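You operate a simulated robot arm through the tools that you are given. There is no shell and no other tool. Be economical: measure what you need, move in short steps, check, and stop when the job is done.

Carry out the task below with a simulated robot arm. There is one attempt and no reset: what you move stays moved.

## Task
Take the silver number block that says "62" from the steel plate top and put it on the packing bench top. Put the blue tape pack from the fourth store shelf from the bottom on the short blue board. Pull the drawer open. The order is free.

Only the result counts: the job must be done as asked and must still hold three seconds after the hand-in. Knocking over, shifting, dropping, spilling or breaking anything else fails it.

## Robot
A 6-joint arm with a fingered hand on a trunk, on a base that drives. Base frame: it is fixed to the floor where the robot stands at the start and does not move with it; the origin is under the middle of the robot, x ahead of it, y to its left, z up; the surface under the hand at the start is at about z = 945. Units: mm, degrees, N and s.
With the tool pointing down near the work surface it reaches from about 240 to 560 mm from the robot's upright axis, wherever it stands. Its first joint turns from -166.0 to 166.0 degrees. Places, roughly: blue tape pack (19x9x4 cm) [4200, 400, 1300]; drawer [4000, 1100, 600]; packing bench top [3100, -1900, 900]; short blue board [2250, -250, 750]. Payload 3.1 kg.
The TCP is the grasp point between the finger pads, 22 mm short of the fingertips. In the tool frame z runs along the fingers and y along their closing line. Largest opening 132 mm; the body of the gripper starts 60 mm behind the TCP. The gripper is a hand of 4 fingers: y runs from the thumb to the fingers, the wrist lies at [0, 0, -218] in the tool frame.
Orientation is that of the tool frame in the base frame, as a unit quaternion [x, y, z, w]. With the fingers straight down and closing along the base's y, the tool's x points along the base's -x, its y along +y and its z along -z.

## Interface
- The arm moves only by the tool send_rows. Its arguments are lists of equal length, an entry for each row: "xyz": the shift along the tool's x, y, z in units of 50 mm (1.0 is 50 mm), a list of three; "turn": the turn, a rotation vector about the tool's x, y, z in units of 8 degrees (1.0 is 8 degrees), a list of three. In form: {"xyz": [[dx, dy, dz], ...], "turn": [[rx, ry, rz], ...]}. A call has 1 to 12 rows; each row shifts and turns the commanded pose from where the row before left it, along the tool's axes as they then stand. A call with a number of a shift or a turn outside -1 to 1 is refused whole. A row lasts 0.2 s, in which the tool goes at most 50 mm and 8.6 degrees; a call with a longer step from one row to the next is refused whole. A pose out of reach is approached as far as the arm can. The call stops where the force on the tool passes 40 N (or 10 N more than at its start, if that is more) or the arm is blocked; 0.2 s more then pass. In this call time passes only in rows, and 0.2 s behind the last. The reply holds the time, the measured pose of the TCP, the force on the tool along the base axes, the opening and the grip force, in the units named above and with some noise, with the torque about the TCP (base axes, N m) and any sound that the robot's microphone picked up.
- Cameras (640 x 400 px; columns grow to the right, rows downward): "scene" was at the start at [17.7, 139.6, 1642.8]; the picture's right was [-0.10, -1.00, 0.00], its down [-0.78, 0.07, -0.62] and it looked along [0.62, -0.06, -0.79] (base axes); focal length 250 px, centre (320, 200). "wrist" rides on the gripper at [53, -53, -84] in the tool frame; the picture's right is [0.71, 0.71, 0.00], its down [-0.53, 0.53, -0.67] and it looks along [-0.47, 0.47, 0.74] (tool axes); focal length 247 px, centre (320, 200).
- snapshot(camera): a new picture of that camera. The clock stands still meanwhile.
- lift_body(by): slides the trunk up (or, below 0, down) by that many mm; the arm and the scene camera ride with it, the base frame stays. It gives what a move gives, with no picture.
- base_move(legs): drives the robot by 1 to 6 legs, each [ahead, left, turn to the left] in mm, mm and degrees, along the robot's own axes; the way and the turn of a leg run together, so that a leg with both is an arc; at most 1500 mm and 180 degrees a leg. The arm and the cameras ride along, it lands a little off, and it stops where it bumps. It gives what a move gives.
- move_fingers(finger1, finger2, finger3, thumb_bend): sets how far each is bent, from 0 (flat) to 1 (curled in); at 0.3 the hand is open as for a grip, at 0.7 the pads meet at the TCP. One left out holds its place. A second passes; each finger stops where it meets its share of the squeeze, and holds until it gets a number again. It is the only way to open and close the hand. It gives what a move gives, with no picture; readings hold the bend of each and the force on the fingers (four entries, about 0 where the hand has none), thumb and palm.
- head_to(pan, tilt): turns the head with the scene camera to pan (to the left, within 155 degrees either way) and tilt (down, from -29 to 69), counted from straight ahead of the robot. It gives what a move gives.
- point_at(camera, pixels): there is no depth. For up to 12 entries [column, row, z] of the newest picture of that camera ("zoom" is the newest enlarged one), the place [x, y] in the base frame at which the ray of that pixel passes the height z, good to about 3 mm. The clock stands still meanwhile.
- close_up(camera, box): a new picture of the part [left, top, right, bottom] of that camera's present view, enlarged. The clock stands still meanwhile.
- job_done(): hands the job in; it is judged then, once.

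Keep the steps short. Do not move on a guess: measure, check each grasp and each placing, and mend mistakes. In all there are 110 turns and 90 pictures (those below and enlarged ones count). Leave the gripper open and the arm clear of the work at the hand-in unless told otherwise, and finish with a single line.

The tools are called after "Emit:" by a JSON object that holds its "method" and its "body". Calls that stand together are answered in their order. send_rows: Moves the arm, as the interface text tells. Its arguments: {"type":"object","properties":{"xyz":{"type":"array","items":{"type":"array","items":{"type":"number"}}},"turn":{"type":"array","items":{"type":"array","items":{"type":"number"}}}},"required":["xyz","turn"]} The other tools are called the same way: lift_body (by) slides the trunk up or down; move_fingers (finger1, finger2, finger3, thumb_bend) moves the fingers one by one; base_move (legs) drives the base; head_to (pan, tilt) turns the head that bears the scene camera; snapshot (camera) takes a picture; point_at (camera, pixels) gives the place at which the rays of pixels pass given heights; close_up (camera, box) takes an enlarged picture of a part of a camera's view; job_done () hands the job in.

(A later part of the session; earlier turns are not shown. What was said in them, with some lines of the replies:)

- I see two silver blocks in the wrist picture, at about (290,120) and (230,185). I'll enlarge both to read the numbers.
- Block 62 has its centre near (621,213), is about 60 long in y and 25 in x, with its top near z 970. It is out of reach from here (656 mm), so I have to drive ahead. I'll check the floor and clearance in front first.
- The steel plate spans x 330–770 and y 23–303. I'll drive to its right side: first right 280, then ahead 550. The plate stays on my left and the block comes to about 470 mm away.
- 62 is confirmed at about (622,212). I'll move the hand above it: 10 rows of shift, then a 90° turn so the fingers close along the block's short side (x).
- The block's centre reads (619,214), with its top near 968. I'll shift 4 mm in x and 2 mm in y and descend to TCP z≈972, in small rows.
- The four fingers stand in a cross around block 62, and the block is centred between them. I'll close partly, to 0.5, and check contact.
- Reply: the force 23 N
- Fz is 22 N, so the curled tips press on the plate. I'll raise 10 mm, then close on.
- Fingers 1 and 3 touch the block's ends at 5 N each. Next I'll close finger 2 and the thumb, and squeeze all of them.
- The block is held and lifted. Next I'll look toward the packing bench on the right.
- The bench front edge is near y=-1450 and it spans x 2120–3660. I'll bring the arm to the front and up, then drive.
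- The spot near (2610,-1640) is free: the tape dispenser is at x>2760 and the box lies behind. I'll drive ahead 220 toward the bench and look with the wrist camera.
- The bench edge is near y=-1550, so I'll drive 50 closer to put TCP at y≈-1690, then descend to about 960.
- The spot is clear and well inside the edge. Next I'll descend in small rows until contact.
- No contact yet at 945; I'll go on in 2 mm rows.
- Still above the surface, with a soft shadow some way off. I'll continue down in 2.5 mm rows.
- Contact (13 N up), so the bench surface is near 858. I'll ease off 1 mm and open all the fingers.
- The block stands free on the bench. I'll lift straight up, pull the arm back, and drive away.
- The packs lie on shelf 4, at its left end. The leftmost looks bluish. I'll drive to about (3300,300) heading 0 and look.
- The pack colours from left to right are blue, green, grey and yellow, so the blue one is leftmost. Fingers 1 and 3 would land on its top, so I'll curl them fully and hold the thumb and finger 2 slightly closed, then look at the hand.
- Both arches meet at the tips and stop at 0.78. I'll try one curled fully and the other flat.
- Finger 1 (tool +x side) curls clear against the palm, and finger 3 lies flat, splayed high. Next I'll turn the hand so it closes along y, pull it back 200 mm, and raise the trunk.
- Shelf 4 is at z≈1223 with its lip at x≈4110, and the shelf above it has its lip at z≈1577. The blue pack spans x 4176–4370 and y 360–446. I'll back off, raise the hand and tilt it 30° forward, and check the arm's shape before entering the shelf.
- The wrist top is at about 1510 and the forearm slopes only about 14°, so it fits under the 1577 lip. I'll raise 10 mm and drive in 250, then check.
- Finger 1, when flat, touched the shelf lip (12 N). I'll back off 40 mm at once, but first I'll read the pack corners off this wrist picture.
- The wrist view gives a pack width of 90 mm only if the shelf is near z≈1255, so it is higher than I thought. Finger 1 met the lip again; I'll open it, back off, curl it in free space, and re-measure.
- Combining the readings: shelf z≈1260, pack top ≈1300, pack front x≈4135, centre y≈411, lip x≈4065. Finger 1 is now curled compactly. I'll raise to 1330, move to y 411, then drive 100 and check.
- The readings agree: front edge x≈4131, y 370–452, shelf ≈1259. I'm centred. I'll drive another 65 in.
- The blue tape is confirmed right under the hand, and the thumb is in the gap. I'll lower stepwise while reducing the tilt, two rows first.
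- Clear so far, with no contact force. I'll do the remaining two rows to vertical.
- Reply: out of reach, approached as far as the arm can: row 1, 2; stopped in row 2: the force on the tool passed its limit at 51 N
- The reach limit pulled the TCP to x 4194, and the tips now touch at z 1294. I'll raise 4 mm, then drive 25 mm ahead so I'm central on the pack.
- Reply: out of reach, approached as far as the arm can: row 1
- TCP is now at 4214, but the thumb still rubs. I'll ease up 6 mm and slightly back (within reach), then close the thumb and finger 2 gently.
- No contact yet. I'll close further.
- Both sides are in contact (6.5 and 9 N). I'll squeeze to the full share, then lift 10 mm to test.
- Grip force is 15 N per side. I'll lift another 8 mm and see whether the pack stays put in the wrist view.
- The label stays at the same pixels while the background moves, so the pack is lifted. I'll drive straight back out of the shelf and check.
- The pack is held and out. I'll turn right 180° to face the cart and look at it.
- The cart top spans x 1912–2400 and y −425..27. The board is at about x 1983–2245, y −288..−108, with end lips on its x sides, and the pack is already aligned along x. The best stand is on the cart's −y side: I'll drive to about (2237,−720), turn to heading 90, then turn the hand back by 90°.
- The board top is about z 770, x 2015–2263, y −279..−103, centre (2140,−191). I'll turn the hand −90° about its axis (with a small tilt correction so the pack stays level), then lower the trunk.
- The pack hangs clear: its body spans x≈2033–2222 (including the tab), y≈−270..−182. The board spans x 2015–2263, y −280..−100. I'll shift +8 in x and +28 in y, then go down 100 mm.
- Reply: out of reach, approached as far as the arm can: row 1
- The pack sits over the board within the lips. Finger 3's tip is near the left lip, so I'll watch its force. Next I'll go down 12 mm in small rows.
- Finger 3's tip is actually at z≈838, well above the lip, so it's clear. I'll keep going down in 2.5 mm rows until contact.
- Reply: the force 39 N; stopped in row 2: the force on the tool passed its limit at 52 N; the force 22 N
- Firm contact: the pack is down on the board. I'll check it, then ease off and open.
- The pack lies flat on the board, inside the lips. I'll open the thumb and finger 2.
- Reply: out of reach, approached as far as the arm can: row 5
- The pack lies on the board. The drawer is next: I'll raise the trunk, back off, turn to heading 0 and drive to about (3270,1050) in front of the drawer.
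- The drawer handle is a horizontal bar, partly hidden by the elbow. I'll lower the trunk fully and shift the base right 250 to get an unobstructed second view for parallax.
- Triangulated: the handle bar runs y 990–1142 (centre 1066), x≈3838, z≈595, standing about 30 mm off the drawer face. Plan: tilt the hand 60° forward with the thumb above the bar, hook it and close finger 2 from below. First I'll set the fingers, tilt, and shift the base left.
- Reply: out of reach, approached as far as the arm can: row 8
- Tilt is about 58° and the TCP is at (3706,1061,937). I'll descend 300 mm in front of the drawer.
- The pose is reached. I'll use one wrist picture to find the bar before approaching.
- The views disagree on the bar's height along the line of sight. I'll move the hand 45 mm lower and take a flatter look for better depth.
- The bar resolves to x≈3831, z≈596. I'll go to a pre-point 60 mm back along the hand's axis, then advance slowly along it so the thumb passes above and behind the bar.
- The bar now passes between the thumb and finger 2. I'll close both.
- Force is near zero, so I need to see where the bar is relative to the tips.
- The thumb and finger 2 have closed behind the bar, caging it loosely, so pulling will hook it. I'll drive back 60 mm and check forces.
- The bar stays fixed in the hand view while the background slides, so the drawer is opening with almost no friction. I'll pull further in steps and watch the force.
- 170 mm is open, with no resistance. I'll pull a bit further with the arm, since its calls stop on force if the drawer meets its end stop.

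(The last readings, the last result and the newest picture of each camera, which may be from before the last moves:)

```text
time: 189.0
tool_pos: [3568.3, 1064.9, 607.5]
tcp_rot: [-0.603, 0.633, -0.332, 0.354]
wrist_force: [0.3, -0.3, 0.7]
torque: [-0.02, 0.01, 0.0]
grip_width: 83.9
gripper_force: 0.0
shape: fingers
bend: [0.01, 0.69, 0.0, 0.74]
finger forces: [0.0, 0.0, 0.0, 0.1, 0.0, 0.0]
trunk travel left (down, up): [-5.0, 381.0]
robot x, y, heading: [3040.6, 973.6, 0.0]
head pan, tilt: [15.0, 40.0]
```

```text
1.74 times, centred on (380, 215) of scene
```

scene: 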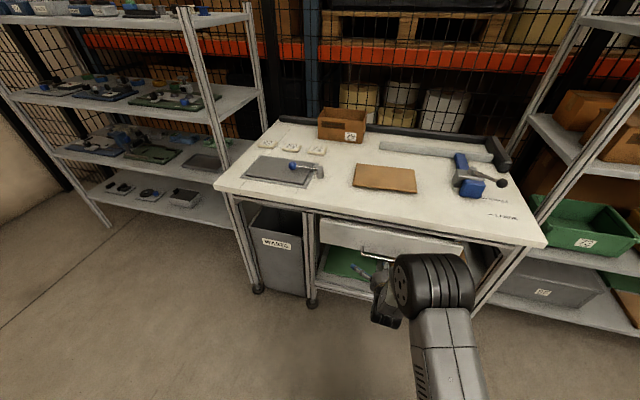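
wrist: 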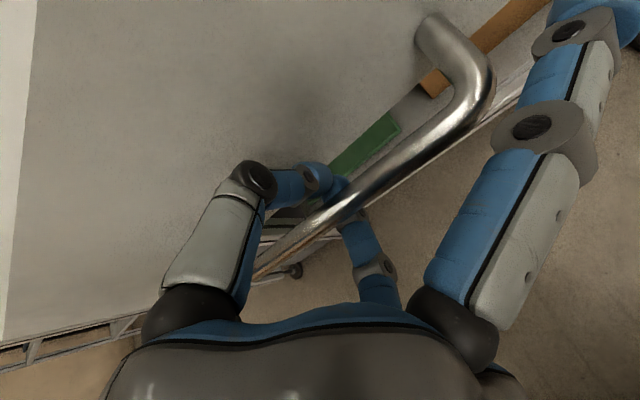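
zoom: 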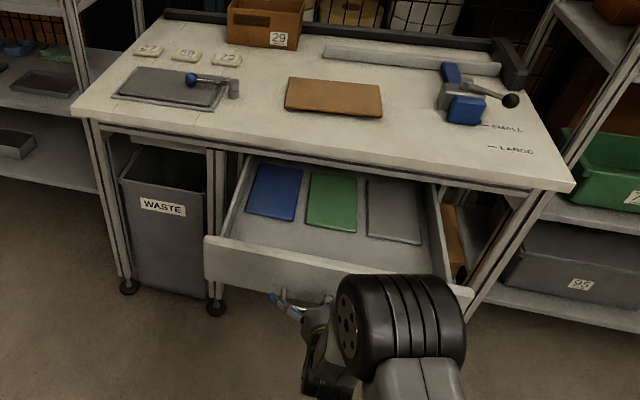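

The drawer is wide open (about 240 mm). I'll release: finger 2 back to 0.3, thumb to 0.58 (as on the approach), then retract along the hand's axis.

Emit:
{"method": "move_fingers", "body": {"finger2": 0.3, "thumb_bend": 0.59}}

Emit:
{"method": "send_rows", "body": {"xyz": [[0, 0, -0.3], [0, 0, -0.4], [0, 0, -0.5], [0, 0, -0.6], [0, 0, -0.6]], "turn": [[0, 0, 0], [0, 0, 0], [0, 0, 0], [0, 0, 0], [0, 0, 0]]}}

Emit:
{"method": "move_fingers", "body": {"finger1": 0.3, "finger2": 0.3, "finger3": 0.3, "thumb_bend": 0.3}}

Emit:
{"method": "base_move", "body": {"legs": [[-250, 0, 0]]}}

Emit:
{"method": "lift_body", "body": {"by": 150}}

Emit:
{"method": "snapshot", "body": {"camera": "scene"}}

```text
time: 190.0
tool_pos: [3568.2, 1066.9, 609.0]
tcp_rot: [-0.603, 0.632, -0.333, 0.355]
wrist_force: [-0.6, 0.0, 0.3]
torque: [0.03, 0.0, 0.01]
grip_width: 88.6
gripper_force: 0.0
shape: fingers
bend: [0.01, 0.3, 0.0, 0.59]
finger forces: [0.0, 0.0, 0.0, 0.0, 0.0, 0.1]
trunk travel left (down, up): [-5.0, 381.0]
robot x, y, heading: [3038.6, 973.0, -0.1]
head pan, tilt: [15.0, 40.0]
```

```text
time: 191.2
tool_pos: [3465.9, 1066.3, 671.1]
tcp_rot: [-0.603, 0.633, -0.332, 0.354]
wrist_force: [-0.1, -0.2, -1.0]
torque: [-0.02, -0.02, 0.01]
grip_width: 88.3
gripper_force: 0.0
shape: fingers
bend: [0.01, 0.3, 0.0, 0.59]
finger forces: [0.0, 0.1, 0.0, 0.0, 0.0, 0.0]
trunk travel left (down, up): [-5.0, 381.0]
robot x, y, heading: [3041.3, 972.8, 0.1]
head pan, tilt: [15.0, 40.0]
```

```text
time: 192.2
tool_pos: [3466.3, 1065.5, 671.5]
tcp_rot: [-0.603, 0.633, -0.332, 0.354]
wrist_force: [-0.4, 0.3, 0.4]
torque: [-0.01, -0.02, 0.01]
grip_width: 88.2
gripper_force: 0.1
shape: fingers
bend: [0.3, 0.3, 0.3, 0.3]
finger forces: [0.0, 0.0, 0.0, 0.0, 0.0, 0.1]
trunk travel left (down, up): [-5.0, 381.0]
robot x, y, heading: [3044.4, 973.2, 0.3]
head pan, tilt: [15.0, 40.0]
```

```text
time: 193.4
tool_pos: [3390.2, 1068.2, 671.1]
tcp_rot: [-0.604, 0.632, -0.332, 0.355]
wrist_force: [0.6, -0.2, -0.5]
torque: [-0.05, 0.01, -0.02]
grip_width: 87.8
gripper_force: 0.1
shape: fingers
bend: [0.3, 0.3, 0.3, 0.3]
finger forces: [0.0, 0.0, 0.1, 0.0, 0.1, 0.0]
trunk travel left (down, up): [-5.0, 381.0]
robot x, y, heading: [2965.1, 969.4, 0.4]
head pan, tilt: [15.0, 40.0]
stopped in leg 1: the robot was blocked; the commanded pose is now the measured one
```

```text
time: 195.2
tool_pos: [3391.0, 1067.7, 821.7]
tcp_rot: [-0.604, 0.632, -0.331, 0.354]
wrist_force: [1.4, -0.2, -1.0]
torque: [0.0, -0.04, 0.03]
grip_width: 88.0
gripper_force: 0.0
shape: fingers
bend: [0.3, 0.3, 0.3, 0.3]
finger forces: [0.1, 0.1, 0.0, 0.0, 0.0, 0.1]
trunk travel left (down, up): [-155.0, 231.0]
robot x, y, heading: [2965.8, 974.0, 0.3]
head pan, tilt: [15.0, 40.0]
```

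```text
0 pictures are left
```

scene: 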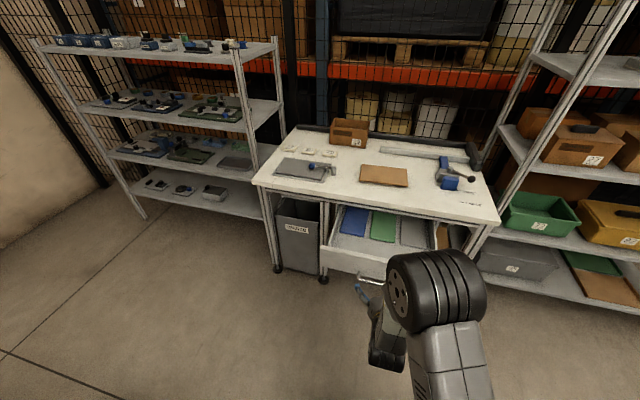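

The drawer stands open and the hand is clear. The base met something behind it and stopped, so I'll ease 30 mm forward off it and then hand in.

Emit:
{"method": "base_move", "body": {"legs": [[30, 0, 0]]}}

Emit:
{"method": "job_done", "body": {}}

```text
time: 196.0
tool_pos: [3421.8, 1067.5, 820.6]
tcp_rot: [-0.604, 0.632, -0.332, 0.354]
wrist_force: [-0.3, 0.6, 0.4]
torque: [-0.02, 0.0, 0.02]
grip_width: 88.2
gripper_force: 0.0
shape: fingers
bend: [0.3, 0.3, 0.3, 0.3]
finger forces: [0.0, 0.1, 0.0, 0.0, 0.1, 0.1]
trunk travel left (down, up): [-155.0, 231.0]
robot x, y, heading: [2994.1, 973.0, 0.1]
head pan, tilt: [15.0, 40.0]
```

```text
The job is handed in.
```

Handed in: block 62 is on the packing bench, the blue tape pack is on the blue board and the drawer is open about 240 mm, but on the final retreat the base bumped something behind it that I had no pictures left to check.
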